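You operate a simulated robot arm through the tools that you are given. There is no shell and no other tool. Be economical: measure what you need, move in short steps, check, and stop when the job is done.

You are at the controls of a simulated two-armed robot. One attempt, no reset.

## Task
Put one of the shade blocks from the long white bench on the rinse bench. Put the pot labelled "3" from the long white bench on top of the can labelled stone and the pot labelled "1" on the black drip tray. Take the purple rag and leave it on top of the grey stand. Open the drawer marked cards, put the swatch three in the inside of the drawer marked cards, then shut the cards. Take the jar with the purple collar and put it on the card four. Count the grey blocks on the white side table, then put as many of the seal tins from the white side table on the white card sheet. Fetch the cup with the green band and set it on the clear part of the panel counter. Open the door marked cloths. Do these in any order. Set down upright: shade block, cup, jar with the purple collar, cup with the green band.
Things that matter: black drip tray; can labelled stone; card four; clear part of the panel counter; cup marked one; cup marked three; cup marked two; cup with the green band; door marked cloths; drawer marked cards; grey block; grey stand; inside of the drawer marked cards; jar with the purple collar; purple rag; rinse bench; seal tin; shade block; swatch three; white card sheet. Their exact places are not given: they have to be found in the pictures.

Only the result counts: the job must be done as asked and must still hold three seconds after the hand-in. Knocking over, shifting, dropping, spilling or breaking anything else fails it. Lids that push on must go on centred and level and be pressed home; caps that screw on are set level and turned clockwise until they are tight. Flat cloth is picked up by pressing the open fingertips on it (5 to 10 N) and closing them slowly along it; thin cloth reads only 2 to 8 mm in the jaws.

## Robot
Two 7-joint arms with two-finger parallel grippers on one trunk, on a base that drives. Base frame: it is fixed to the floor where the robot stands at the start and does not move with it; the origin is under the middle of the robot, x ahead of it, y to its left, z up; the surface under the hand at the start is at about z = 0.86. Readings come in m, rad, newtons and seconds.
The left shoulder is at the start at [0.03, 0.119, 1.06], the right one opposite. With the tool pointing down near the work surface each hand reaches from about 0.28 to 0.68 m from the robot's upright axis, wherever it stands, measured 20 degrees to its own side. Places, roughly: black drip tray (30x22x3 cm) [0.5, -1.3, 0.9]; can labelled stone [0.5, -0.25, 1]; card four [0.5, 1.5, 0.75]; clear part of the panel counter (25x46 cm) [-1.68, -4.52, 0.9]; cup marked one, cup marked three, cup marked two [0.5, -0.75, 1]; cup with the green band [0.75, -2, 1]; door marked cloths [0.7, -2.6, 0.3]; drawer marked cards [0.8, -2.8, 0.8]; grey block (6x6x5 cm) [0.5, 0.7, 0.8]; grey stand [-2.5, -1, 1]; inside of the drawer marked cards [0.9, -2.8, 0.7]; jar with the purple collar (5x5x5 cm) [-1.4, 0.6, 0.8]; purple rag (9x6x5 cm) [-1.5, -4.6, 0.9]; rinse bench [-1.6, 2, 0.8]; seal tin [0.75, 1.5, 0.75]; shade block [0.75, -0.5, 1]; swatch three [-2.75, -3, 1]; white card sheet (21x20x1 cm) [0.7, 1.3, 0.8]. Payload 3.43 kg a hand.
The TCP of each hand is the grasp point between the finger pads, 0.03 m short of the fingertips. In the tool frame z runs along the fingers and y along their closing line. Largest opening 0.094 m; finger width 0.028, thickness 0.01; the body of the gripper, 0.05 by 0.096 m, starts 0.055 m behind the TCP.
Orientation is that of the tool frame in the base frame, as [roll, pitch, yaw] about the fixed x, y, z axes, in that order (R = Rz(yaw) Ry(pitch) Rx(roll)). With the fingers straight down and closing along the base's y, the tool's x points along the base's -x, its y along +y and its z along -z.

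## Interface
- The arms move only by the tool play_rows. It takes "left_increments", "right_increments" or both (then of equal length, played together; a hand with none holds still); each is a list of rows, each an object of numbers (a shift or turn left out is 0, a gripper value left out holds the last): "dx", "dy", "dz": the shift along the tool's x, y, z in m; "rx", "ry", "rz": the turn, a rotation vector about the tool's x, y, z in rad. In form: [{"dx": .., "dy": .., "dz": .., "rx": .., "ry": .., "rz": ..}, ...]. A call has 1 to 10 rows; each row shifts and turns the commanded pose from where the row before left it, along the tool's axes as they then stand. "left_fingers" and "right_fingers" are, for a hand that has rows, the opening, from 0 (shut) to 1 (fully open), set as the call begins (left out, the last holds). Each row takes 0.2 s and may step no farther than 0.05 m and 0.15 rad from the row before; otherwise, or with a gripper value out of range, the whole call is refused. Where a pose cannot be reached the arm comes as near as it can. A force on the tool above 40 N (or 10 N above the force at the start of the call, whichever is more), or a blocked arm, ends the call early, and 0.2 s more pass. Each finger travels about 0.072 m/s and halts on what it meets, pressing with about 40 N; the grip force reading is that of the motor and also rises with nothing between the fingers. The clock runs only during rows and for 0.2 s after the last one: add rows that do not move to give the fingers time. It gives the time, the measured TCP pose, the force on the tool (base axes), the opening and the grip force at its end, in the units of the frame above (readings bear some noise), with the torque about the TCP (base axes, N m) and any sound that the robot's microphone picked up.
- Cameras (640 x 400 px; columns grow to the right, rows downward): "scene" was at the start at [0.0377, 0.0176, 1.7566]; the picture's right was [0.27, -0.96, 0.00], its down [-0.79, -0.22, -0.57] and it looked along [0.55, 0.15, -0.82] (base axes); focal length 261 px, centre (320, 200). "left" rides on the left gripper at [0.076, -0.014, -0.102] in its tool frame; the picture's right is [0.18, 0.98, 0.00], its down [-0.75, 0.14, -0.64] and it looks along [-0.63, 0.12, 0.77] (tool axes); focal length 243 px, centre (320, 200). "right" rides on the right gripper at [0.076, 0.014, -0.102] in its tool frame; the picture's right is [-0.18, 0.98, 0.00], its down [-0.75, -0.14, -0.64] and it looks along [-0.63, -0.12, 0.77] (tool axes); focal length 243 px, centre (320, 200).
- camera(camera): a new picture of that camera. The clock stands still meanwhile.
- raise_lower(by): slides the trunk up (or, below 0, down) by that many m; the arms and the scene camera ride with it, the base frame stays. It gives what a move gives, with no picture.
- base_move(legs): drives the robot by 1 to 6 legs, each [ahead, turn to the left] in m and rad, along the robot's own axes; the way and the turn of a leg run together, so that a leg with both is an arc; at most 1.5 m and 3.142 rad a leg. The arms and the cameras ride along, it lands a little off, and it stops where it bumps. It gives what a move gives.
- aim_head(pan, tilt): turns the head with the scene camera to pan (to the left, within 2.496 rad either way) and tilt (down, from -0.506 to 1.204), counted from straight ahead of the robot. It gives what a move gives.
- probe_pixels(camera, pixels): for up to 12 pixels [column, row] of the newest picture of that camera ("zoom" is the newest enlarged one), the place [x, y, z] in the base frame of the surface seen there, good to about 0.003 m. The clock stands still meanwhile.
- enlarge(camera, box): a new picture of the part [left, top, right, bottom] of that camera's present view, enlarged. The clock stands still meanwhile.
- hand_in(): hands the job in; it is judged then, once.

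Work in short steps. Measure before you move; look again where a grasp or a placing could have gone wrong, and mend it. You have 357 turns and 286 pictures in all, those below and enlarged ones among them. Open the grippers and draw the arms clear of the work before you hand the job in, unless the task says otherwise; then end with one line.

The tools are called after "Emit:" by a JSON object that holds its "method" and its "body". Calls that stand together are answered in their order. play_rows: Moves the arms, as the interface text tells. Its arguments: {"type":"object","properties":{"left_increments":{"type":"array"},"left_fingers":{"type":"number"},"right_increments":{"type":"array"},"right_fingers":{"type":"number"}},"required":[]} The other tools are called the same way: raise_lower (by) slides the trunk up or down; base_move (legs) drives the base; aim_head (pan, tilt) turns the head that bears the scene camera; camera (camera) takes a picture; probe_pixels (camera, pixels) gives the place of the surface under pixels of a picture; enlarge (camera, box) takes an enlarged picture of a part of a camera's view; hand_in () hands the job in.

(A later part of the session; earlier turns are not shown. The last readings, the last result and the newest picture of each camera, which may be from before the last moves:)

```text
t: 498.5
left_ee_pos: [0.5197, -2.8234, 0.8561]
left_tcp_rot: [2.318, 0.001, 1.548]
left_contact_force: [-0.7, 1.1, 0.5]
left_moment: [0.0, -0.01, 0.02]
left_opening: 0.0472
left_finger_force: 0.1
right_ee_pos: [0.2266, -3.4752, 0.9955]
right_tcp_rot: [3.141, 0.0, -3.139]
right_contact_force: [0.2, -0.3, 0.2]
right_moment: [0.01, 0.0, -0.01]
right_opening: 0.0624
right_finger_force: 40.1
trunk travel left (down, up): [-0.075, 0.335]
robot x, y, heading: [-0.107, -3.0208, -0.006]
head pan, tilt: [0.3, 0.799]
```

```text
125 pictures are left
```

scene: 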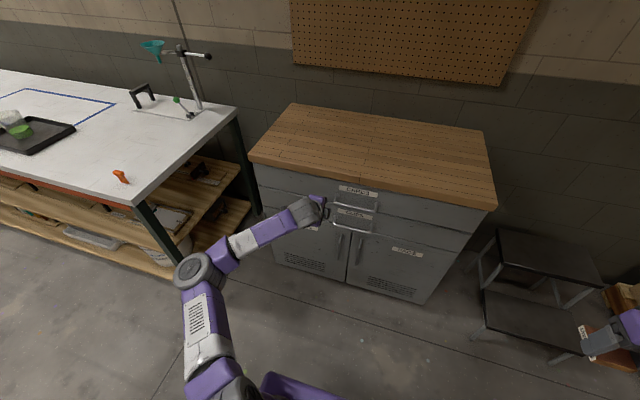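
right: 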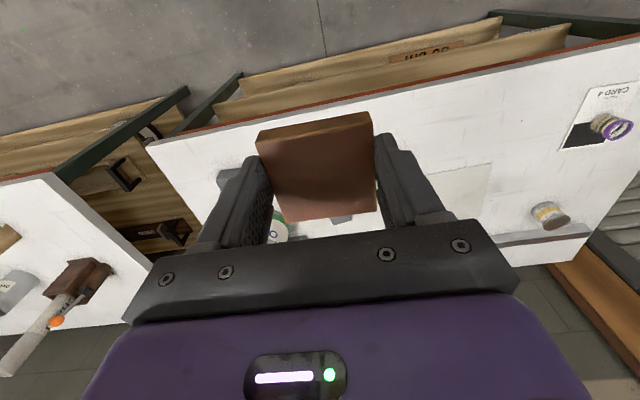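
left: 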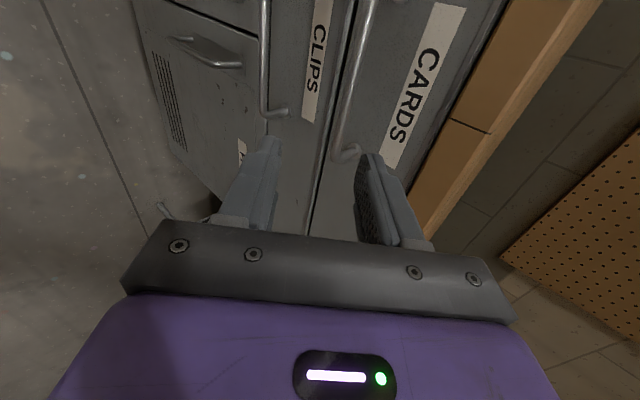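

y is right. Align (dy 0.032), then advance along the tool axis in stages.

Emit:
{"method": "play_rows", "body": {"left_increments": [{"dy": 0.016}, {"dy": 0.016}, {"dz": 0.03}, {"dz": 0.03}, {}]}}

Emit:
{"method": "camera", "body": {"camera": "left"}}

```text
t: 499.7
left_ee_pos: [0.5245, -2.8197, 0.8405]
left_tcp_rot: [2.318, -0.001, 1.55]
left_contact_force: [-0.1, -0.4, 0.4]
left_moment: [0.03, 0.01, 0.0]
left_opening: 0.047
left_finger_force: 0.1
left hand out of reach, approached as far as the arm can: row 1, 2, 3, 4
right_ee_pos: [0.2268, -3.4748, 0.994]
right_tcp_rot: [-3.141, 0.0, -3.14]
right_contact_force: [-0.4, -0.1, 0.5]
right_moment: [-0.02, -0.02, -0.02]
right_opening: 0.0629
right_finger_force: 39.9
trunk travel left (down, up): [-0.075, 0.335]
robot x, y, heading: [-0.1053, -3.0233, 0.001]
head pan, tilt: [0.3, 0.799]
```

```text
124 pictures are left
```

left: 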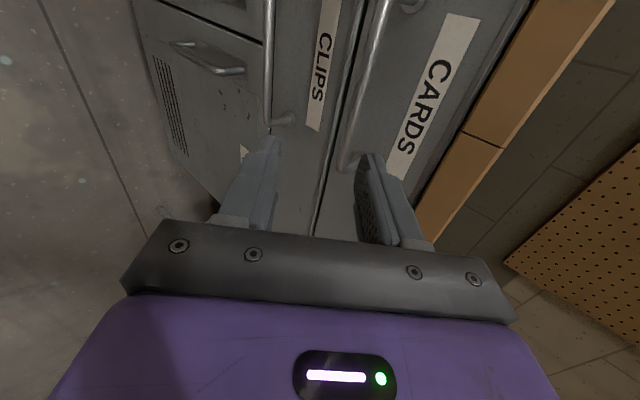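

The arm is at its reach limit; I pull the hand back a little and drive the base forward instead.

Emit:
{"method": "play_rows", "body": {"left_increments": [{"dz": -0.045}, {"dz": -0.045}, {"dz": -0.03}, {}]}}

Emit:
{"method": "base_move", "body": {"legs": [[0.13, 0]]}}

```text
t: 500.7
left_ee_pos: [0.4377, -2.8181, 0.9217]
left_tcp_rot: [2.318, 0.002, 1.548]
left_contact_force: [0.8, -0.6, -0.9]
left_moment: [-0.01, -0.01, -0.03]
left_opening: 0.0468
left_finger_force: 0.1
right_ee_pos: [0.2274, -3.4749, 0.9951]
right_tcp_rot: [3.141, 0.001, -3.139]
right_contact_force: [-0.5, -0.2, -0.9]
right_moment: [0.0, 0.01, 0.0]
right_opening: 0.0626
right_finger_force: 39.5
trunk travel left (down, up): [-0.075, 0.335]
robot x, y, heading: [-0.1073, -3.0241, 0.001]
head pan, tilt: [0.3, 0.799]
```

```text
t: 502.0
left_ee_pos: [0.5691, -2.8179, 0.9222]
left_tcp_rot: [2.317, 0.0, 1.55]
left_contact_force: [-0.2, -0.2, 0.0]
left_moment: [-0.01, 0.0, 0.01]
left_opening: 0.0471
left_finger_force: 0.0
right_ee_pos: [0.3584, -3.4752, 0.9939]
right_tcp_rot: [-3.141, 0.0, -3.139]
right_contact_force: [-0.4, 0.6, -1.0]
right_moment: [0.0, -0.02, -0.02]
right_opening: 0.0629
right_finger_force: 39.9
trunk travel left (down, up): [-0.075, 0.335]
robot x, y, heading: [0.0266, -3.0182, -0.005]
head pan, tilt: [0.3, 0.799]
```

Commands follow again. Move to 7 cm short of the bar along the tool axis.

Emit:
{"method": "play_rows", "body": {"left_increments": [{"dy": -0.025, "dz": 0.034}, {"dy": -0.0245, "dz": 0.034}, {}]}}

Emit:
{"method": "camera", "body": {"camera": "left"}}

```text
t: 502.8
left_ee_pos: [0.5839, -2.8196, 0.8375]
left_tcp_rot: [2.318, 0.0, 1.549]
left_contact_force: [-0.2, 0.0, -0.2]
left_moment: [-0.01, 0.0, -0.01]
left_opening: 0.0469
left_finger_force: 0.0
right_ee_pos: [0.3587, -3.4756, 0.9934]
right_tcp_rot: [-3.141, 0.0, -3.138]
right_contact_force: [-1.2, -0.2, -1.2]
right_moment: [0.0, 0.0, -0.01]
right_opening: 0.0626
right_finger_force: 39.9
trunk travel left (down, up): [-0.075, 0.335]
robot x, y, heading: [0.0277, -3.0167, 0.004]
head pan, tilt: [0.3, 0.799]
```

```text
123 pictures are left
```

left: 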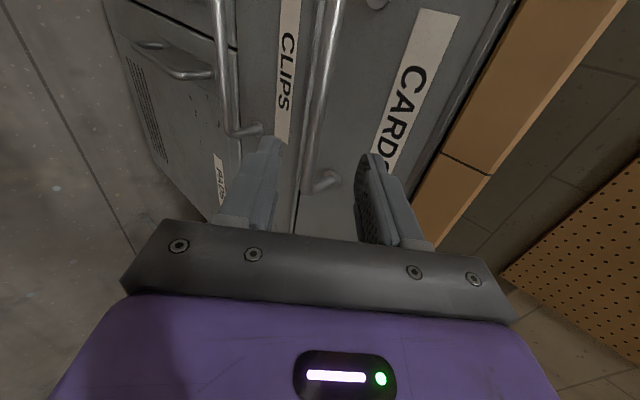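

The bar is centred between the fingers. Probe it once and advance.

Emit:
{"method": "probe_pixels", "body": {"camera": "left", "pixels": [[312, 150], [315, 120], [310, 170], [320, 80], [330, 150]]}}

Emit:
{"method": "play_rows", "body": {"left_increments": [{"dz": 0.025}, {"dz": 0.02}, {"dz": 0.015}, {"dz": 0.008}, {}]}}

Emit:
{"method": "camera", "body": {"camera": "left"}}

```text
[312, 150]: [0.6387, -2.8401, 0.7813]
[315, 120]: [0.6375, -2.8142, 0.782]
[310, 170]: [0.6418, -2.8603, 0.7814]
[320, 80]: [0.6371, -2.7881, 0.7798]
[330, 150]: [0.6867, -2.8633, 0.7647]
```

```text
t: 504.0
left_ee_pos: [0.6355, -2.8192, 0.7929]
left_tcp_rot: [2.318, 0.002, 1.55]
left_contact_force: [0.7, 0.4, -0.3]
left_moment: [0.03, 0.01, 0.0]
left_opening: 0.0469
left_finger_force: 0.0
right_ee_pos: [0.3577, -3.4748, 0.9951]
right_tcp_rot: [-3.141, 0.0, -3.139]
right_contact_force: [-0.4, 0.0, -1.3]
right_moment: [0.0, -0.04, -0.05]
right_opening: 0.0628
right_finger_force: 40.0
trunk travel left (down, up): [-0.075, 0.335]
robot x, y, heading: [0.0229, -3.0233, -0.001]
head pan, tilt: [0.3, 0.799]
```

```text
122 pictures are left
```

left: 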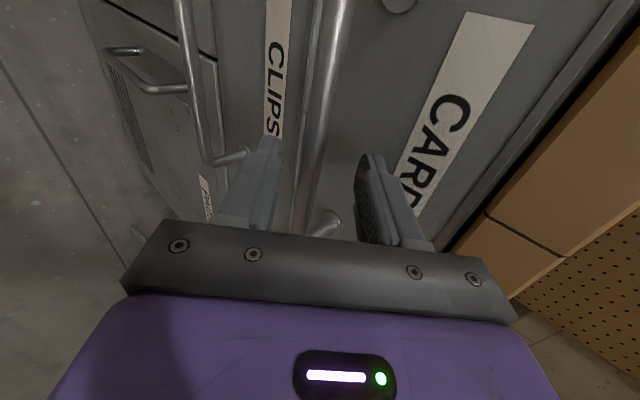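

Close on the bar.

Emit:
{"method": "play_rows", "body": {"left_increments": [{}, {}, {}, {}], "left_fingers": 0.0}}

```text
t: 505.0
left_ee_pos: [0.6316, -2.8182, 0.789]
left_tcp_rot: [2.328, 0.007, 1.555]
left_contact_force: [-26.8, -3.7, -20.2]
left_moment: [-0.71, 0.54, 1.12]
left_opening: 0.012
left_finger_force: 44.8
right_ee_pos: [0.3574, -3.4743, 0.9956]
right_tcp_rot: [3.141, 0.001, -3.137]
right_contact_force: [0.8, -0.9, -0.6]
right_moment: [-0.04, 0.01, 0.0]
right_opening: 0.0629
right_finger_force: 40.0
trunk travel left (down, up): [-0.075, 0.335]
robot x, y, heading: [0.0245, -3.022, 0.0]
head pan, tilt: [0.3, 0.799]
```

Gripping the bar (0.012). Pull by driving back 0.25 m.

Emit:
{"method": "base_move", "body": {"legs": [[-0.25, 0]]}}

Emit:
{"method": "camera", "body": {"camera": "scene"}}

```text
t: 506.8
left_ee_pos: [0.3901, -2.8198, 0.7898]
left_tcp_rot: [2.324, 0.002, 1.549]
left_contact_force: [1.1, -7.8, -28.1]
left_moment: [-0.93, 0.28, 0.95]
left_opening: 0.0123
left_finger_force: 44.6
right_ee_pos: [0.1131, -3.4754, 0.9928]
right_tcp_rot: [-3.141, -0.003, -3.139]
right_contact_force: [-0.9, -0.4, -1.5]
right_moment: [0.0, 0.01, -0.01]
right_opening: 0.0627
right_finger_force: 40.3
trunk travel left (down, up): [-0.075, 0.335]
robot x, y, heading: [-0.2174, -3.0223, -0.003]
head pan, tilt: [0.3, 0.799]
```

```text
121 pictures are left
```

scene: 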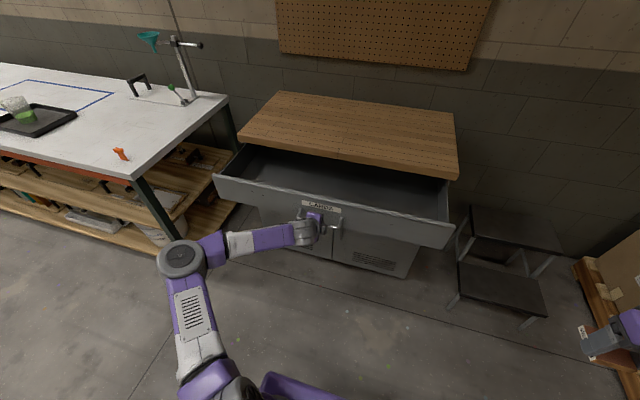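

Drawer is open ~0.24 m. Release the bar and back the left hand off along its axis.

Emit:
{"method": "play_rows", "body": {"left_increments": [{}, {}, {"dz": -0.03}, {"dz": -0.04}, {"dz": -0.04}, {"dz": -0.04}, {}], "left_fingers": 0.6}}

Emit:
{"method": "camera", "body": {"camera": "scene"}}

```text
t: 508.4
left_ee_pos: [0.277, -2.8171, 0.8918]
left_tcp_rot: [2.324, 0.002, 1.548]
left_contact_force: [0.3, -1.2, -0.3]
left_moment: [0.02, -0.01, -0.01]
left_opening: 0.0564
left_finger_force: 0.1
right_ee_pos: [0.1112, -3.4751, 0.9941]
right_tcp_rot: [-3.141, 0.0, -3.138]
right_contact_force: [0.7, -0.4, -0.6]
right_moment: [0.01, 0.0, 0.01]
right_opening: 0.0628
right_finger_force: 40.1
trunk travel left (down, up): [-0.075, 0.335]
robot x, y, heading: [-0.2165, -3.0211, -0.003]
head pan, tilt: [0.3, 0.799]
```

```text
120 pictures are left
```

scene: 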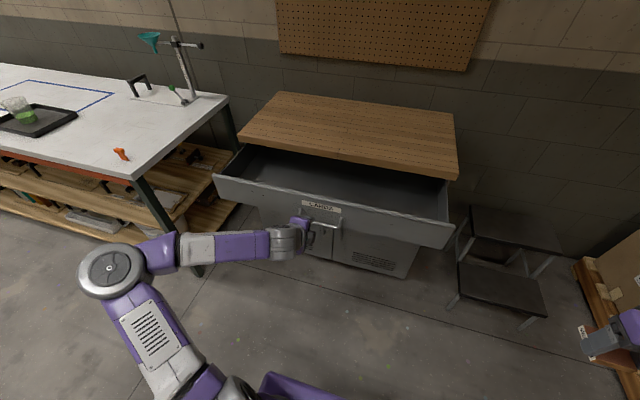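

Probe the drawer interior.

Emit:
{"method": "probe_pixels", "body": {"camera": "scene", "pixels": [[400, 195], [360, 185], [420, 205], [320, 180], [380, 200], [420, 218], [330, 200], [440, 190], [280, 175], [400, 183]]}}

```text
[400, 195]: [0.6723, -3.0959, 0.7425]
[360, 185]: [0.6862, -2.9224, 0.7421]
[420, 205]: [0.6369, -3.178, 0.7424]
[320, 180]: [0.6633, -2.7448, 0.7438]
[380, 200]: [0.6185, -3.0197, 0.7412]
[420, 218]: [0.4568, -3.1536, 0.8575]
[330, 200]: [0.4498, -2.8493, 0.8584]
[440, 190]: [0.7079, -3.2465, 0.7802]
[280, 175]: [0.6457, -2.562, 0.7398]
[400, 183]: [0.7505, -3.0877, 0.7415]
```

Drawer floor z 0.742, front-panel top 0.8575; window x 0.465–0.67. Raise the left hand out of the way, drive 0.17 m forward.

Emit:
{"method": "play_rows", "body": {"left_increments": [{"dy": 0.03, "dz": -0.028}, {"dy": 0.03, "dz": -0.028}, {"dy": 0.03, "dz": -0.028}, {"dy": 0.03, "dz": -0.028, "dx": 0.02}, {"dx": 0.045}, {"dx": 0.045}, {}]}}

Emit:
{"method": "base_move", "body": {"legs": [[0.15, 0]]}}

```text
t: 510.0
left_ee_pos: [0.2829, -2.7068, 1.0589]
left_tcp_rot: [2.322, 0.001, 1.548]
left_contact_force: [0.5, 0.0, -1.5]
left_moment: [-0.01, 0.02, -0.01]
left_opening: 0.0564
left_finger_force: 0.1
right_ee_pos: [0.1123, -3.4759, 0.9947]
right_tcp_rot: [3.141, 0.001, -3.14]
right_contact_force: [-0.3, 0.0, -0.9]
right_moment: [0.03, 0.01, -0.01]
right_opening: 0.0627
right_finger_force: 40.0
trunk travel left (down, up): [-0.075, 0.335]
robot x, y, heading: [-0.2184, -3.0206, -0.008]
head pan, tilt: [0.3, 0.799]
```

```text
t: 511.4
left_ee_pos: [0.4348, -2.7074, 1.057]
left_tcp_rot: [2.324, 0.002, 1.55]
left_contact_force: [0.3, 0.1, 0.4]
left_moment: [0.01, -0.01, 0.03]
left_opening: 0.0564
left_finger_force: 0.1
right_ee_pos: [0.2653, -3.4749, 0.9949]
right_tcp_rot: [3.141, -0.002, -3.139]
right_contact_force: [-0.6, -0.3, 0.1]
right_moment: [0.01, 0.01, -0.01]
right_opening: 0.0628
right_finger_force: 39.6
trunk travel left (down, up): [-0.075, 0.335]
robot x, y, heading: [-0.0706, -3.0188, -0.005]
head pan, tilt: [0.3, 0.799]
```

Bring the right hand with the swatch over the drawer.

Emit:
{"method": "play_rows", "body": {"right_increments": [{"dx": -0.025, "dy": 0.04}, {"dx": -0.025, "dy": 0.04}, {"dx": -0.025, "dy": 0.04}, {"dx": -0.025, "dy": 0.04}, {"dx": -0.025, "dy": 0.04}, {"dx": -0.025, "dy": 0.04}, {"dx": -0.025, "dy": 0.04}, {"dx": -0.025, "dy": 0.04}, {"dx": -0.025, "dy": 0.04}, {"dx": -0.025, "dy": 0.04}]}}

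Emit:
{"method": "play_rows", "body": {"right_increments": [{"dx": -0.022, "dy": 0.01}, {"dx": -0.022, "dy": 0.01}, {}]}}

Emit:
{"method": "camera", "body": {"camera": "right"}}

```text
t: 513.5
left_ee_pos: [0.4331, -2.7056, 1.0577]
left_tcp_rot: [2.325, 0.002, 1.549]
left_contact_force: [-0.2, 0.0, 0.2]
left_moment: [0.02, 0.01, -0.02]
left_opening: 0.0566
left_finger_force: 0.0
right_ee_pos: [0.5133, -3.0736, 0.9924]
right_tcp_rot: [-3.14, -0.004, -3.139]
right_contact_force: [0.1, 0.2, -1.0]
right_moment: [0.01, -0.02, 0.02]
right_opening: 0.0625
right_finger_force: 39.2
trunk travel left (down, up): [-0.075, 0.335]
robot x, y, heading: [-0.0687, -3.0237, -0.002]
head pan, tilt: [0.3, 0.799]
```

```text
t: 514.4
left_ee_pos: [0.4332, -2.7067, 1.0581]
left_tcp_rot: [2.323, 0.002, 1.547]
left_contact_force: [-0.1, 0.0, -0.9]
left_moment: [0.01, 0.0, 0.0]
left_opening: 0.0564
left_finger_force: 0.0
right_ee_pos: [0.5224, -3.0675, 0.9919]
right_tcp_rot: [-3.141, -0.002, -3.139]
right_contact_force: [0.1, -0.9, -0.1]
right_moment: [0.0, -0.04, -0.02]
right_opening: 0.0631
right_finger_force: 40.6
right hand out of reach, approached as far as the arm can: row 1, 2
trunk travel left (down, up): [-0.075, 0.335]
robot x, y, heading: [-0.0703, -3.0206, -0.0]
head pan, tilt: [0.3, 0.799]
```

```text
119 pictures are left
```

right: 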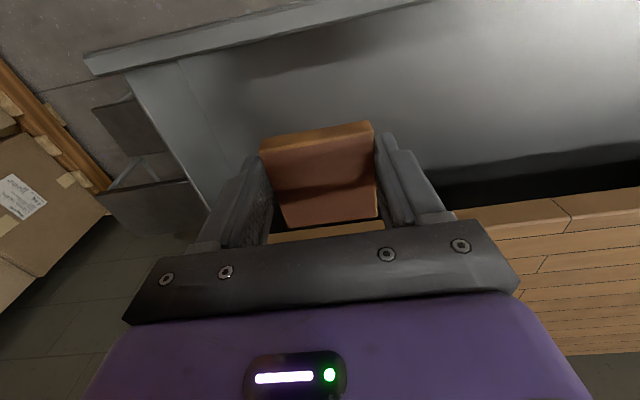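

Drive 0.04 m forward to centre it in the drawer window.

Emit:
{"method": "base_move", "body": {"legs": [[0.045, 0]]}}

Emit:
{"method": "play_rows", "body": {"right_increments": [{"dz": 0.04}, {"dz": 0.04}, {"dz": 0.04}, {}]}}

Emit:
{"method": "camera", "body": {"camera": "right"}}

Emit:
{"method": "camera", "body": {"camera": "scene"}}

```text
t: 515.2
left_ee_pos: [0.4782, -2.7078, 1.0572]
left_tcp_rot: [2.325, 0.001, 1.549]
left_contact_force: [0.6, -0.1, -0.1]
left_moment: [0.0, -0.03, 0.01]
left_opening: 0.0561
left_finger_force: 0.2
right_ee_pos: [0.5686, -3.0673, 0.9908]
right_tcp_rot: [3.141, -0.001, -3.139]
right_contact_force: [0.9, 0.1, 0.1]
right_moment: [0.01, 0.02, 0.0]
right_opening: 0.0629
right_finger_force: 39.6
trunk travel left (down, up): [-0.075, 0.335]
robot x, y, heading: [-0.0247, -3.024, -0.004]
head pan, tilt: [0.3, 0.799]
```

```text
t: 516.2
left_ee_pos: [0.4776, -2.7072, 1.0578]
left_tcp_rot: [2.323, 0.002, 1.55]
left_contact_force: [0.0, 0.3, 1.0]
left_moment: [0.0, -0.02, -0.03]
left_opening: 0.0564
left_finger_force: 0.1
right_ee_pos: [0.568, -3.0682, 0.8686]
right_tcp_rot: [3.142, 0.0, -3.139]
right_contact_force: [-0.8, 0.4, 0.2]
right_moment: [0.03, -0.01, -0.02]
right_opening: 0.0627
right_finger_force: 40.1
trunk travel left (down, up): [-0.075, 0.335]
robot x, y, heading: [-0.024, -3.0227, -0.003]
head pan, tilt: [0.3, 0.799]
```

```text
118 pictures are left
```

right: 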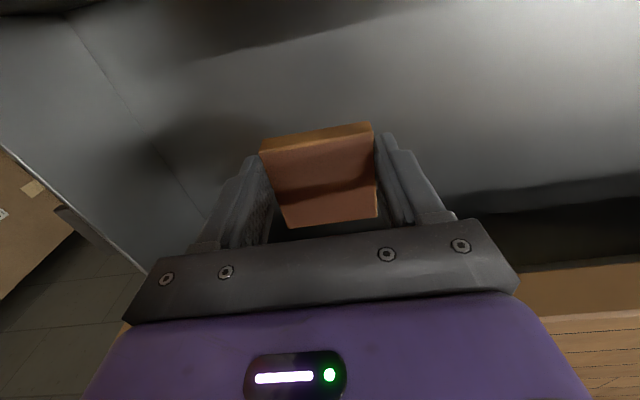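

```text
117 pictures are left
```

scene: 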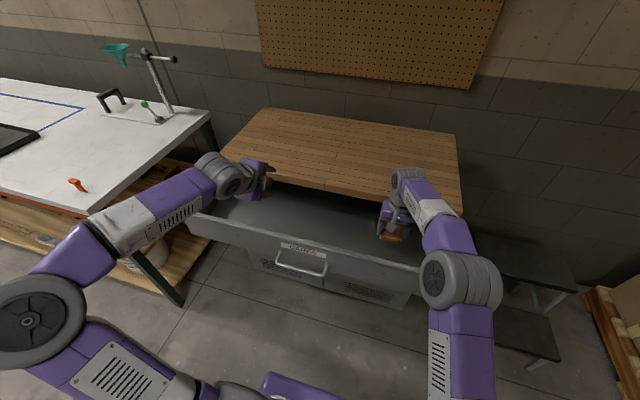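

Inside the opening. Lower the swatch to the drawer floor.

Emit:
{"method": "play_rows", "body": {"right_increments": [{"dz": 0.03}, {"dz": 0.03}, {"dz": 0.02}, {"dz": 0.008}, {"dz": 0.003}, {}]}}

```text
t: 517.6
left_ee_pos: [0.4779, -2.7068, 1.0568]
left_tcp_rot: [2.323, 0.002, 1.549]
left_contact_force: [-1.1, 0.4, -0.1]
left_moment: [0.02, 0.0, -0.01]
left_opening: 0.0563
left_finger_force: 0.1
right_ee_pos: [0.568, -3.0678, 0.7794]
right_tcp_rot: [3.141, 0.0, -3.14]
right_contact_force: [-0.3, -0.8, -0.3]
right_moment: [0.0, 0.01, 0.01]
right_opening: 0.0629
right_finger_force: 39.6
trunk travel left (down, up): [-0.075, 0.335]
robot x, y, heading: [-0.0245, -3.0208, -0.003]
head pan, tilt: [0.3, 0.799]
```

Emit:
{"method": "play_rows", "body": {"right_increments": [{"dz": 0.002}, {"dz": 0.002}, {}]}}

Emit:
{"method": "play_rows", "body": {"right_increments": [{}, {}, {}], "right_fingers": 0.85}}

Emit:
{"method": "play_rows", "body": {"right_increments": [{"dz": -0.02}, {"dz": -0.04}, {"dz": -0.045}, {"dz": -0.045}, {"dz": -0.045}, {"dz": -0.03}, {}]}}

Emit:
{"method": "camera", "body": {"camera": "right"}}

```text
t: 518.5
left_ee_pos: [0.4765, -2.7081, 1.0582]
left_tcp_rot: [2.323, 0.002, 1.549]
left_contact_force: [0.3, -0.3, 0.7]
left_moment: [-0.02, 0.03, 0.02]
left_opening: 0.0565
left_finger_force: 0.0
right_ee_pos: [0.5684, -3.0686, 0.7773]
right_tcp_rot: [3.141, 0.005, -3.14]
right_contact_force: [-0.7, -0.4, 7.8]
right_moment: [-0.07, -0.35, -0.06]
right_opening: 0.063
right_finger_force: 39.5
trunk travel left (down, up): [-0.075, 0.335]
robot x, y, heading: [-0.0253, -3.0213, -0.001]
head pan, tilt: [0.3, 0.799]
```

```text
t: 519.2
left_ee_pos: [0.4775, -2.708, 1.0582]
left_tcp_rot: [2.323, 0.002, 1.551]
left_contact_force: [-0.3, 0.5, 0.3]
left_moment: [0.0, 0.01, 0.02]
left_opening: 0.0563
left_finger_force: 0.1
right_ee_pos: [0.5683, -3.0684, 0.7766]
right_tcp_rot: [-3.14, 0.0, -3.14]
right_contact_force: [1.2, -0.3, -0.1]
right_moment: [0.0, 0.0, 0.02]
right_opening: 0.0802
right_finger_force: 0.1
trunk travel left (down, up): [-0.075, 0.335]
robot x, y, heading: [-0.0262, -3.0189, -0.004]
head pan, tilt: [0.3, 0.799]
```

```text
t: 520.9
left_ee_pos: [0.4781, -2.7089, 1.0577]
left_tcp_rot: [2.323, 0.001, 1.55]
left_contact_force: [0.3, 0.4, -0.1]
left_moment: [0.01, -0.03, -0.01]
left_opening: 0.0563
left_finger_force: 0.0
right_ee_pos: [0.5619, -3.0682, 1.0004]
right_tcp_rot: [-3.141, -0.001, -3.14]
right_contact_force: [1.3, 0.2, -0.3]
right_moment: [-0.03, 0.01, -0.01]
right_opening: 0.08
right_finger_force: 0.0
right hand out of reach, approached as far as the arm can: row 6
trunk travel left (down, up): [-0.075, 0.335]
robot x, y, heading: [-0.0284, -3.0202, -0.005]
head pan, tilt: [0.3, 0.799]
```

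```text
116 pictures are left
```

right: 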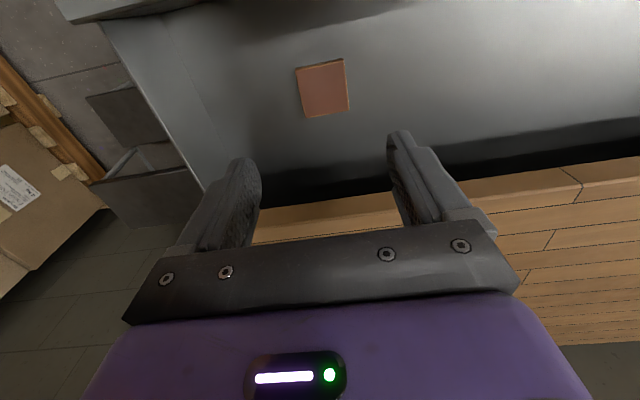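

Swatch lies in the drawer. Retract the right hand, then reposition the base back and ~0.12 m right so the left hand can push the drawer front beside the handle.

Emit:
{"method": "play_rows", "body": {"right_increments": [{"dx": 0.04, "dy": -0.02}, {"dx": 0.04, "dy": -0.02}, {"dx": 0.04, "dy": -0.02}, {"dx": 0.04, "dy": -0.03}, {"dx": 0.04, "dy": -0.03}, {"dy": -0.04}, {}]}}

Emit:
{"method": "base_move", "body": {"legs": [[-0.4, 0], [0, -0.5], [0.25, 0], [0, 0.5]]}}

Emit:
{"method": "play_rows", "body": {"left_increments": [{"dx": -0.045}, {"dx": -0.045}, {"dx": -0.045}, {"dx": -0.02}, {"dy": -0.035, "dz": 0.03}, {"dy": -0.035, "dz": 0.03}, {"dy": -0.035, "dz": 0.03}, {}], "left_fingers": 0}}

```text
t: 522.5
left_ee_pos: [0.4777, -2.7076, 1.0576]
left_tcp_rot: [2.322, 0.002, 1.547]
left_contact_force: [0.2, -0.1, 0.4]
left_moment: [0.02, 0.03, 0.01]
left_opening: 0.0564
left_finger_force: 0.0
right_ee_pos: [0.5594, -3.1559, 1.029]
right_tcp_rot: [3.141, 0.0, -3.14]
right_contact_force: [-0.3, -0.2, 0.4]
right_moment: [0.0, 0.0, 0.01]
right_opening: 0.0801
right_finger_force: 0.1
right hand out of reach, approached as far as the arm can: row 1, 2, 3, 4, 5, 6
trunk travel left (down, up): [-0.075, 0.335]
robot x, y, heading: [-0.0267, -3.0224, -0.002]
head pan, tilt: [0.3, 0.799]
```

```text
t: 525.4
left_ee_pos: [0.087, -2.7269, 1.0567]
left_tcp_rot: [2.324, 0.0, 1.515]
left_contact_force: [0.2, 0.9, 0.7]
left_moment: [0.03, 0.01, 0.0]
left_opening: 0.0565
left_finger_force: 0.1
right_ee_pos: [0.1548, -3.1804, 1.03]
right_tcp_rot: [3.141, 0.001, 3.106]
right_contact_force: [-1.2, 1.2, -0.4]
right_moment: [0.01, 0.02, 0.01]
right_opening: 0.0799
right_finger_force: 0.2
trunk travel left (down, up): [-0.075, 0.335]
robot x, y, heading: [-0.4232, -3.0255, -0.034]
head pan, tilt: [0.3, 0.799]
stopped in leg 2: the robot was blocked; the commanded pose is now the measured one
```

```text
t: 527.2
left_ee_pos: [0.0727, -2.8821, 0.9183]
left_tcp_rot: [2.323, 0.001, 1.513]
left_contact_force: [0.4, 0.2, -0.1]
left_moment: [0.03, -0.02, -0.01]
left_opening: 0.0
left_finger_force: 32.7
right_ee_pos: [0.1538, -3.1791, 1.0293]
right_tcp_rot: [3.141, 0.002, 3.106]
right_contact_force: [-0.2, -0.1, -0.5]
right_moment: [-0.02, 0.03, 0.01]
right_opening: 0.08
right_finger_force: 0.0
trunk travel left (down, up): [-0.075, 0.335]
robot x, y, heading: [-0.4265, -3.0241, -0.036]
head pan, tilt: [0.3, 0.799]
```

The turn was blocked by something. I look to the right/back side.

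Emit:
{"method": "aim_head", "body": {"pan": -0.9, "tilt": 0.9}}

Emit:
{"method": "camera", "body": {"camera": "scene"}}

Emit:
{"method": "aim_head", "body": {"pan": 0.5, "tilt": 0.9}}

Emit:
{"method": "camera", "body": {"camera": "scene"}}

```text
t: 528.6
left_ee_pos: [0.0746, -2.8819, 0.9185]
left_tcp_rot: [2.323, 0.002, 1.513]
left_contact_force: [0.4, 0.8, -0.2]
left_moment: [0.03, -0.02, 0.01]
left_opening: 0.0
left_finger_force: 33.2
right_ee_pos: [0.1546, -3.179, 1.0297]
right_tcp_rot: [3.141, 0.0, 3.105]
right_contact_force: [-0.5, 0.5, 0.1]
right_moment: [0.05, 0.07, 0.0]
right_opening: 0.0796
right_finger_force: 0.0
trunk travel left (down, up): [-0.075, 0.335]
robot x, y, heading: [-0.43, -3.0201, -0.039]
head pan, tilt: [-0.901, 0.901]
```

```text
115 pictures are left
```

scene: 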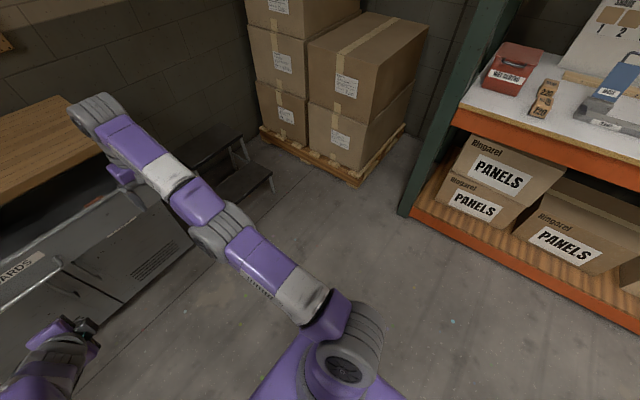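

```text
t: 530.2
left_ee_pos: [0.0739, -2.8824, 0.9182]
left_tcp_rot: [2.323, 0.002, 1.513]
left_contact_force: [-0.1, -0.2, 0.2]
left_moment: [-0.03, -0.03, -0.01]
left_opening: 0.0
left_finger_force: 33.1
right_ee_pos: [0.1537, -3.1796, 1.0284]
right_tcp_rot: [-3.141, 0.002, 3.107]
right_contact_force: [-0.2, -0.3, -0.1]
right_moment: [-0.03, -0.02, 0.03]
right_opening: 0.0802
right_finger_force: 0.1
trunk travel left (down, up): [-0.075, 0.335]
robot x, y, heading: [-0.4239, -3.0197, -0.039]
head pan, tilt: [0.499, 0.901]
```

```text
114 pictures are left
```

scene: 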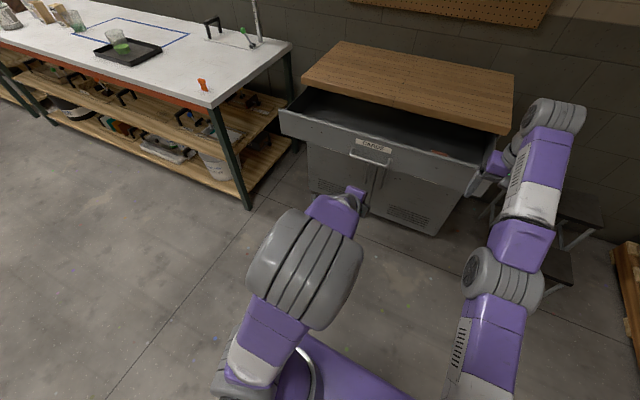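

No obstacle near; the right arm is stretched straight, probably causing the block. I unlock it with a combined move.

Emit:
{"method": "play_rows", "body": {"right_increments": [{"dx": 0.03, "dy": -0.03, "dz": -0.02}, {"dx": 0.03, "dy": -0.03, "dz": -0.02}, {"dx": 0.03, "dy": 0.03, "dz": 0.02}, {"dx": 0.03, "dy": 0.03, "dz": 0.02}, {"dx": 0.02, "dz": 0.03}, {"dx": 0.02, "dz": 0.03}, {"dx": 0.03}, {"dx": 0.03}, {}]}}

```text
t: 532.2
left_ee_pos: [0.0735, -2.8828, 0.9187]
left_tcp_rot: [2.324, 0.002, 1.513]
left_contact_force: [0.5, -0.9, -0.4]
left_moment: [0.0, -0.01, -0.02]
left_opening: 0.0
left_finger_force: 32.7
right_ee_pos: [-0.0474, -3.1688, 0.9807]
right_tcp_rot: [3.142, 0.001, 3.107]
right_contact_force: [0.2, 0.4, 1.3]
right_moment: [-0.02, 0.0, -0.02]
right_opening: 0.0799
right_finger_force: 0.0
right hand out of reach, approached as far as the arm can: row 1
trunk travel left (down, up): [-0.075, 0.335]
robot x, y, heading: [-0.4291, -3.0223, -0.039]
head pan, tilt: [0.499, 0.901]
```

Now set the left hand: y≈-2.95, z≈0.78.

Emit:
{"method": "play_rows", "body": {"left_increments": [{"dx": -0.035}, {"dx": -0.035}, {"dy": -0.033, "dz": 0.031}, {"dy": -0.033, "dz": 0.031}, {"dy": -0.033, "dz": 0.031}, {}], "right_increments": [{"dy": -0.04}, {"dy": -0.04}, {"dy": -0.04}, {"dy": -0.04}, {}, {}]}}

```text
t: 533.6
left_ee_pos: [0.0679, -2.9526, 0.7823]
left_tcp_rot: [2.322, 0.002, 1.514]
left_contact_force: [-0.3, -0.1, 0.1]
left_moment: [0.0, 0.0, 0.04]
left_opening: 0.0001
left_finger_force: 33.6
right_ee_pos: [-0.0529, -3.3331, 0.9796]
right_tcp_rot: [-3.141, -0.001, 3.107]
right_contact_force: [-0.7, -0.3, -0.8]
right_moment: [0.0, -0.01, -0.01]
right_opening: 0.0798
right_finger_force: 0.2
trunk travel left (down, up): [-0.075, 0.335]
robot x, y, heading: [-0.4263, -3.0223, -0.036]
head pan, tilt: [0.499, 0.901]
```

Good. Drive forward to near contact and check alignment.

Emit:
{"method": "base_move", "body": {"legs": [[0, 0.036], [0.33, 0]]}}

Emit:
{"method": "camera", "body": {"camera": "scene"}}

Emit:
{"method": "camera", "body": {"camera": "left"}}

```text
t: 536.1
left_ee_pos: [0.3921, -2.9356, 0.7818]
left_tcp_rot: [2.325, 0.003, 1.549]
left_contact_force: [0.3, -0.1, 0.0]
left_moment: [0.01, 0.02, 0.0]
left_opening: 0.0
left_finger_force: 32.9
right_ee_pos: [0.2865, -3.3201, 0.9795]
right_tcp_rot: [-3.142, 0.0, -3.14]
right_contact_force: [0.3, 0.0, 0.0]
right_moment: [0.03, -0.03, -0.02]
right_opening: 0.0801
right_finger_force: 0.0
trunk travel left (down, up): [-0.075, 0.335]
robot x, y, heading: [-0.0965, -3.0228, -0.001]
head pan, tilt: [0.499, 0.901]
```

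```text
113 pictures are left
```

scene: 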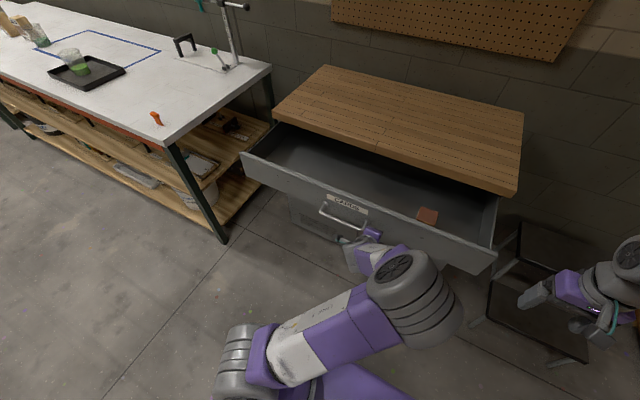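

```text
112 pictures are left
```

left: 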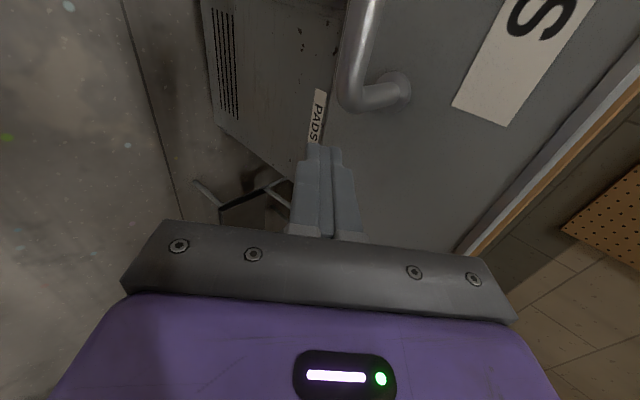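

The tips look low on the panel. I probe the panel/wood edges to choose the push height.

Emit:
{"method": "probe_pixels", "body": {"camera": "scene", "pixels": [[400, 158], [400, 163], [450, 180], [440, 238], [430, 250], [460, 262]]}}

Emit:
{"method": "probe_pixels", "body": {"camera": "left", "pixels": [[345, 130], [360, 140], [400, 150], [335, 115], [480, 200], [440, 150]]}}

```text
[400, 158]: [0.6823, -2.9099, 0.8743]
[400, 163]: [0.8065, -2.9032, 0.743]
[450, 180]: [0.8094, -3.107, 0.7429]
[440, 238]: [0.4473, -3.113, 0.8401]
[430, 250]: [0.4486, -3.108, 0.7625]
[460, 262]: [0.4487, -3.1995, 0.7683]
```

```text
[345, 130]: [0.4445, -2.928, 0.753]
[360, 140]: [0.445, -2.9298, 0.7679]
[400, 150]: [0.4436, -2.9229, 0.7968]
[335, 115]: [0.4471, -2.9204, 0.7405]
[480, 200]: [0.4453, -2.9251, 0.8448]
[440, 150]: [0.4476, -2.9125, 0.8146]
```

Panel spans z 0.725–0.858, wood edge flush; tip height 0.76 is fine. Push by driving 0.26 m.

Emit:
{"method": "base_move", "body": {"legs": [[0.26, 0]]}}

Emit:
{"method": "camera", "body": {"camera": "scene"}}

```text
t: 538.0
left_ee_pos: [0.6571, -2.9383, 0.782]
left_tcp_rot: [2.324, 0.002, 1.546]
left_contact_force: [-0.6, 0.8, 0.1]
left_moment: [-0.03, 0.01, 0.0]
left_opening: 0.0003
left_finger_force: 33.1
right_ee_pos: [0.5507, -3.3218, 0.9792]
right_tcp_rot: [3.141, 0.001, 3.14]
right_contact_force: [0.7, -0.8, -0.6]
right_moment: [-0.03, 0.03, 0.01]
right_opening: 0.0801
right_finger_force: 0.1
trunk travel left (down, up): [-0.075, 0.335]
robot x, y, heading: [0.1707, -3.0242, -0.009]
head pan, tilt: [0.499, 0.901]
```

```text
111 pictures are left
```

scene: 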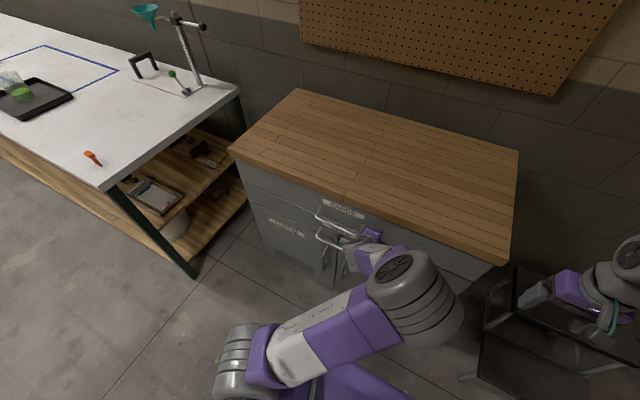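

Nearly shut. Push the last bit with the arm until resistance.

Emit:
{"method": "play_rows", "body": {"left_increments": [{"dy": 0.0034, "dz": 0.0037}, {"dy": 0.0034, "dz": 0.0037}, {"dy": 0.0034, "dz": 0.0037}, {}]}}

Emit:
{"method": "camera", "body": {"camera": "left"}}

```text
t: 538.6
left_ee_pos: [0.6609, -2.9383, 0.7832]
left_tcp_rot: [2.333, -0.004, 1.549]
left_contact_force: [-22.3, -1.3, 18.8]
left_moment: [0.2, -0.25, 0.24]
left_opening: 0.0
left_finger_force: 32.8
right_ee_pos: [0.5464, -3.3214, 0.9808]
right_tcp_rot: [-3.14, 0.004, 3.142]
right_contact_force: [-0.7, -0.7, -1.5]
right_moment: [-0.03, 0.0, 0.01]
right_opening: 0.08
right_finger_force: 0.1
trunk travel left (down, up): [-0.075, 0.335]
robot x, y, heading: [0.1657, -3.0259, -0.001]
head pan, tilt: [0.499, 0.901]
stopped in row 3 (left hand): the force on the tool passed its limit at 46 N (the readings are from after the stop); the commanded pose is now the measured one
```

```text
110 pictures are left
```

left: 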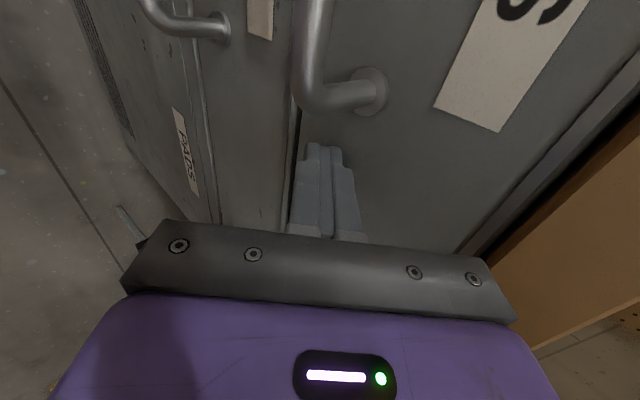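

The drawer is firmly shut. Back off and reorient the left hand for the door handle: first back to tool-down.

Emit:
{"method": "base_move", "body": {"legs": [[-0.3, 0]]}}

Emit:
{"method": "camera", "body": {"camera": "scene"}}

Emit:
{"method": "play_rows", "body": {"left_increments": [{"dy": 0.03, "dz": -0.03}, {"dy": 0.03, "dz": -0.03}, {"rx": 0.14}, {"rx": 0.14}, {"rx": 0.14}, {"rx": 0.14}, {"rx": 0.14}, {"rx": 0.12}, {}]}}

Emit:
{"method": "play_rows", "body": {"left_increments": [{"rz": -0.149}, {"rz": -0.149}, {"rz": -0.149}, {"rz": -0.149}, {"rz": -0.149}, {"rz": -0.149}, {"rz": -0.149}, {"rz": -0.149}, {"rz": -0.149}, {"rz": -0.149}], "left_fingers": 0.6}}

```text
t: 540.7
left_ee_pos: [0.3579, -2.9368, 0.7798]
left_tcp_rot: [2.333, -0.003, 1.544]
left_contact_force: [-0.2, 0.4, -0.7]
left_moment: [0.02, 0.02, 0.02]
left_opening: 0.0001
left_finger_force: 33.0
right_ee_pos: [0.243, -3.3217, 0.9802]
right_tcp_rot: [-3.14, 0.002, 3.138]
right_contact_force: [-1.1, -0.2, -0.1]
right_moment: [-0.01, -0.02, 0.01]
right_opening: 0.0799
right_finger_force: 0.1
trunk travel left (down, up): [-0.075, 0.335]
robot x, y, heading: [-0.1395, -3.0205, -0.012]
head pan, tilt: [0.499, 0.901]
```

```text
109 pictures are left
```

scene: 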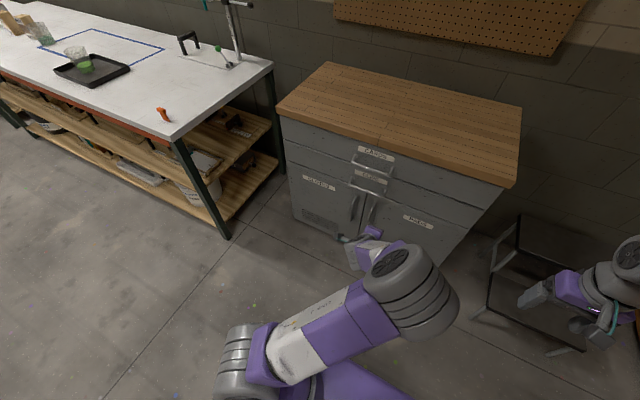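

```text
t: 542.7
left_ee_pos: [0.3554, -2.9377, 0.8659]
left_tcp_rot: [-3.129, -0.001, 1.544]
left_contact_force: [1.0, -0.8, 0.3]
left_moment: [0.04, -0.02, -0.01]
left_opening: 0.0002
left_finger_force: 32.4
right_ee_pos: [0.2421, -3.3214, 0.9799]
right_tcp_rot: [-3.141, 0.0, 3.138]
right_contact_force: [0.1, 0.2, 0.1]
right_moment: [-0.01, 0.01, 0.02]
right_opening: 0.0799
right_finger_force: 0.0
trunk travel left (down, up): [-0.075, 0.335]
robot x, y, heading: [-0.1376, -3.022, -0.007]
head pan, tilt: [0.499, 0.901]
```

```text
t: 544.9
left_ee_pos: [0.355, -2.9372, 0.866]
left_tcp_rot: [-3.141, -0.012, 3.034]
left_contact_force: [-0.8, 0.1, 0.1]
left_moment: [0.01, -0.01, -0.02]
left_opening: 0.0564
left_finger_force: 0.0
right_ee_pos: [0.2419, -3.32, 0.9784]
right_tcp_rot: [-3.141, 0.0, 3.137]
right_contact_force: [0.1, 0.3, -0.9]
right_moment: [-0.01, -0.02, -0.02]
right_opening: 0.0798
right_finger_force: 0.0
trunk travel left (down, up): [-0.075, 0.335]
robot x, y, heading: [-0.143, -3.0223, -0.008]
head pan, tilt: [0.499, 0.901]
```

Finish the yaw, pitch fingers 45° forward, lower the trunk, and shift the base ~0.17 m left.

Emit:
{"method": "play_rows", "body": {"left_increments": [{"rz": -0.1}, {"ry": -0.14}, {"ry": -0.14}, {"ry": -0.14}, {"ry": -0.14}, {"ry": -0.14}, {"ry": -0.085}, {}]}}

Emit:
{"method": "raise_lower", "body": {"by": -0.07}}

Emit:
{"method": "base_move", "body": {"legs": [[-0.3, 0], [0, 0.5], [0.35, 0], [0, -0.495]]}}

Emit:
{"method": "camera", "body": {"camera": "left"}}

Emit:
{"method": "camera", "body": {"camera": "scene"}}

```text
t: 546.7
left_ee_pos: [0.355, -2.9367, 0.865]
left_tcp_rot: [3.14, 0.775, 3.129]
left_contact_force: [-1.1, -0.1, 0.4]
left_moment: [-0.01, -0.02, 0.02]
left_opening: 0.0563
left_finger_force: 0.1
right_ee_pos: [0.2422, -3.3217, 0.9792]
right_tcp_rot: [3.14, -0.002, 3.137]
right_contact_force: [0.1, -0.2, 0.3]
right_moment: [-0.03, 0.0, 0.01]
right_opening: 0.0797
right_finger_force: 0.2
trunk travel left (down, up): [-0.075, 0.335]
robot x, y, heading: [-0.1403, -3.0229, -0.006]
head pan, tilt: [0.499, 0.901]
```

```text
t: 547.8
left_ee_pos: [0.3547, -2.9374, 0.795]
left_tcp_rot: [3.139, 0.772, 3.131]
left_contact_force: [0.2, -1.1, -0.9]
left_moment: [-0.01, 0.02, 0.01]
left_opening: 0.0565
left_finger_force: 0.0
right_ee_pos: [0.2421, -3.3211, 0.9086]
right_tcp_rot: [-3.14, 0.0, 3.135]
right_contact_force: [-0.3, -0.5, 0.7]
right_moment: [-0.02, -0.04, 0.02]
right_opening: 0.0801
right_finger_force: 0.1
trunk travel left (down, up): [-0.005, 0.405]
robot x, y, heading: [-0.142, -3.0191, -0.012]
head pan, tilt: [0.499, 0.901]
```

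```text
t: 554.5
left_ee_pos: [0.3711, -2.7683, 0.7941]
left_tcp_rot: [3.139, 0.774, 3.137]
left_contact_force: [0.0, -0.2, 0.0]
left_moment: [0.01, -0.01, -0.03]
left_opening: 0.0565
left_finger_force: 0.0
right_ee_pos: [0.2603, -3.1536, 0.9096]
right_tcp_rot: [-3.141, 0.001, 3.138]
right_contact_force: [0.5, 0.0, 0.4]
right_moment: [0.01, -0.05, -0.01]
right_opening: 0.0802
right_finger_force: 0.1
trunk travel left (down, up): [-0.005, 0.405]
robot x, y, heading: [-0.1236, -2.8518, -0.008]
head pan, tilt: [0.499, 0.901]
```

```text
108 pictures are left
```

left: 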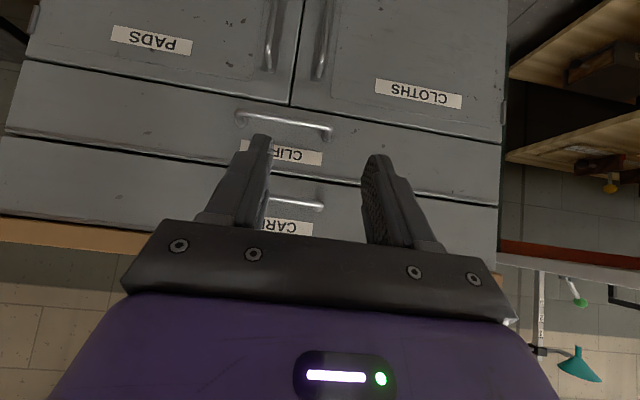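

```text
107 pictures are left
```

scene: 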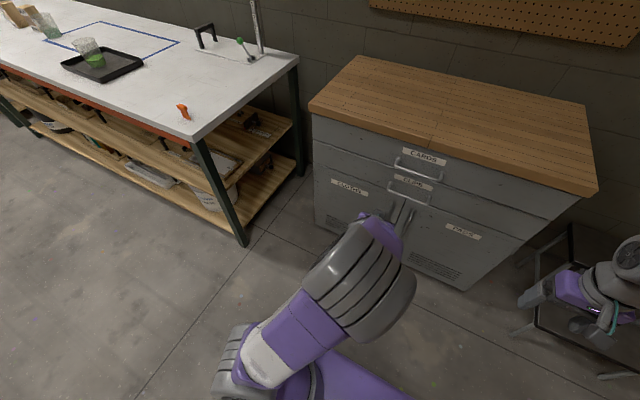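

Probe the CLOTHS handle (322,40) in the left picture, and the drawer fronts for flushness.

Emit:
{"method": "probe_pixels", "body": {"camera": "left", "pixels": [[327, 8], [324, 25], [321, 45], [319, 65], [317, 76], [300, 50], [350, 50], [220, 165], [200, 120], [495, 100], [480, 40]]}}

```text
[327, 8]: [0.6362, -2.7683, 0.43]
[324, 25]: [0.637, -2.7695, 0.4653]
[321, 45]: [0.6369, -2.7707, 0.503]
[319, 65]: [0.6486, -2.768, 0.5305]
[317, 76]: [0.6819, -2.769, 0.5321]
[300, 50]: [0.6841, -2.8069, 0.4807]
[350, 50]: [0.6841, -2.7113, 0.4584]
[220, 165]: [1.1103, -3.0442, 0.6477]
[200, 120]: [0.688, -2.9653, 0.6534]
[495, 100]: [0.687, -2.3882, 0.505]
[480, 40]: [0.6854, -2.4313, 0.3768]
```

Handle: y −2.769, x≈0.642, z 0.38–0.53. Drive 0.12 m closer, then move to a pre-grasp 10 cm short.

Emit:
{"method": "base_move", "body": {"legs": [[0.12, 0.008]]}}

Emit:
{"method": "play_rows", "body": {"left_increments": [{"dx": 0.02, "dz": 0.038}, {"dx": 0.02, "dz": 0.038}, {"dx": 0.02, "dz": 0.038}, {"dx": 0.02, "dz": 0.038}, {"dx": 0.02, "dz": 0.038}, {"dx": 0.0194, "dz": 0.0374}, {}]}}

Emit:
{"method": "camera", "body": {"camera": "left"}}

```text
t: 555.7
left_ee_pos: [0.4926, -2.7638, 0.7944]
left_tcp_rot: [3.139, 0.771, -3.14]
left_contact_force: [-0.2, 0.0, 0.5]
left_moment: [-0.02, -0.03, -0.05]
left_opening: 0.0565
left_finger_force: 0.1
right_ee_pos: [0.3851, -3.1494, 0.9085]
right_tcp_rot: [-3.14, -0.001, -3.135]
right_contact_force: [1.2, 0.5, 0.8]
right_moment: [0.02, 0.02, 0.02]
right_opening: 0.0797
right_finger_force: 0.1
trunk travel left (down, up): [-0.005, 0.405]
robot x, y, heading: [-0.0009, -2.8553, 0.008]
head pan, tilt: [0.499, 0.901]
```

```text
t: 557.3
left_ee_pos: [0.5657, -2.7634, 0.5466]
left_tcp_rot: [3.139, 0.773, -3.139]
left_contact_force: [0.4, -0.3, 0.1]
left_moment: [-0.02, 0.0, -0.05]
left_opening: 0.0565
left_finger_force: 0.0
right_ee_pos: [0.384, -3.1495, 0.9093]
right_tcp_rot: [-3.141, 0.0, -3.135]
right_contact_force: [0.4, 0.0, 0.9]
right_moment: [-0.02, 0.02, 0.03]
right_opening: 0.0797
right_finger_force: 0.1
trunk travel left (down, up): [-0.005, 0.405]
robot x, y, heading: [-0.0044, -2.8523, 0.007]
head pan, tilt: [0.499, 0.901]
```

```text
106 pictures are left
```

left: 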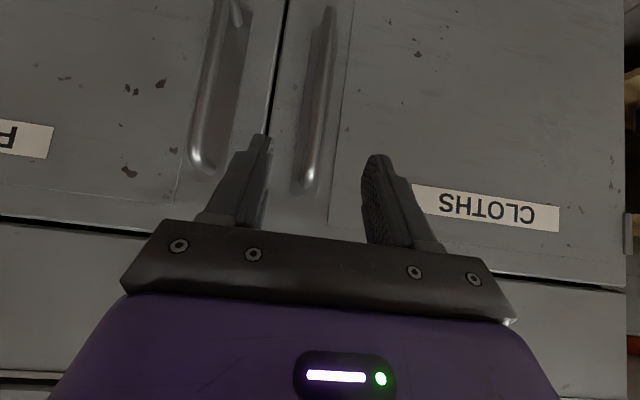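

Bar is between the fingers. Advance 9.8 cm and close.

Emit:
{"method": "play_rows", "body": {"left_increments": [{"dy": -0.005, "dz": 0.03}, {"dz": 0.03}, {"dz": 0.025}, {"dz": 0.012}, {}]}}

Emit:
{"method": "camera", "body": {"camera": "left"}}

```text
t: 558.5
left_ee_pos: [0.6339, -2.7671, 0.48]
left_tcp_rot: [3.136, 0.771, -3.141]
left_contact_force: [-1.0, 0.4, 0.1]
left_moment: [0.02, -0.03, 0.0]
left_opening: 0.0563
left_finger_force: 0.1
right_ee_pos: [0.3844, -3.1499, 0.9088]
right_tcp_rot: [3.141, -0.001, -3.135]
right_contact_force: [0.3, 0.6, -0.5]
right_moment: [0.02, 0.0, -0.03]
right_opening: 0.08
right_finger_force: 0.1
trunk travel left (down, up): [-0.005, 0.405]
robot x, y, heading: [-0.0016, -2.8554, 0.002]
head pan, tilt: [0.499, 0.901]
```

```text
105 pictures are left
```

left: 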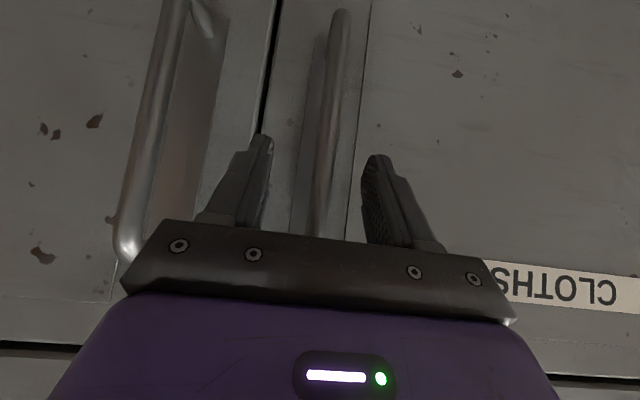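

Emit:
{"method": "play_rows", "body": {"left_increments": [{}, {}, {}, {}], "left_fingers": 0.0}}

```text
t: 559.5
left_ee_pos: [0.6338, -2.7661, 0.4799]
left_tcp_rot: [3.139, 0.773, -3.138]
left_contact_force: [-0.1, 8.0, 0.5]
left_moment: [-0.05, 0.04, 0.07]
left_opening: 0.0161
left_finger_force: 45.4
right_ee_pos: [0.3841, -3.1489, 0.9089]
right_tcp_rot: [-3.142, -0.001, -3.135]
right_contact_force: [-0.4, -0.2, -0.1]
right_moment: [0.01, -0.01, -0.02]
right_opening: 0.0798
right_finger_force: 0.1
trunk travel left (down, up): [-0.005, 0.405]
robot x, y, heading: [0.0007, -2.8557, 0.001]
head pan, tilt: [0.499, 0.901]
```

Gripped. Pull along the door's arc, first 0.3 rad.

Emit:
{"method": "play_rows", "body": {"left_increments": [{"dx": 0.02035, "dz": -0.01995, "dy": 0.0053}, {"dx": 0.02035, "dz": -0.01995, "dy": 0.0053}, {"dx": 0.01953, "dz": -0.01915, "dy": 0.0096}, {"dx": 0.01953, "dz": -0.01915, "dy": 0.0096}, {}]}}

Emit:
{"method": "camera", "body": {"camera": "scene"}}

```text
t: 560.7
left_ee_pos: [0.5236, -2.7383, 0.4797]
left_tcp_rot: [-3.141, 0.776, -3.136]
left_contact_force: [4.9, 12.4, 4.1]
left_moment: [-0.01, 0.25, 0.08]
left_opening: 0.0155
left_finger_force: 44.9
right_ee_pos: [0.3836, -3.1496, 0.9086]
right_tcp_rot: [-3.141, -0.001, -3.135]
right_contact_force: [0.5, 0.4, 0.1]
right_moment: [0.0, 0.01, -0.02]
right_opening: 0.08
right_finger_force: 0.1
trunk travel left (down, up): [-0.005, 0.405]
robot x, y, heading: [-0.0017, -2.8565, 0.007]
head pan, tilt: [0.499, 0.901]
```

```text
104 pictures are left
```

scene: 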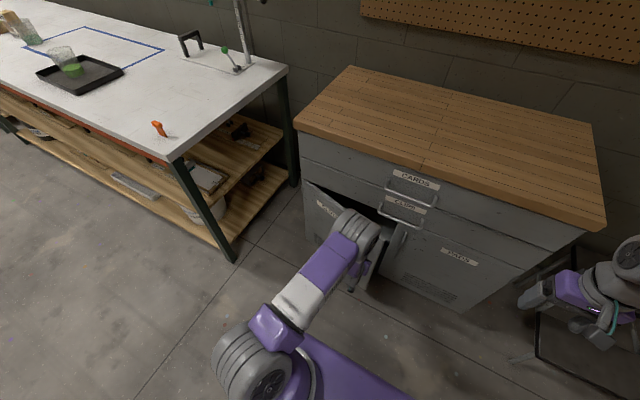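

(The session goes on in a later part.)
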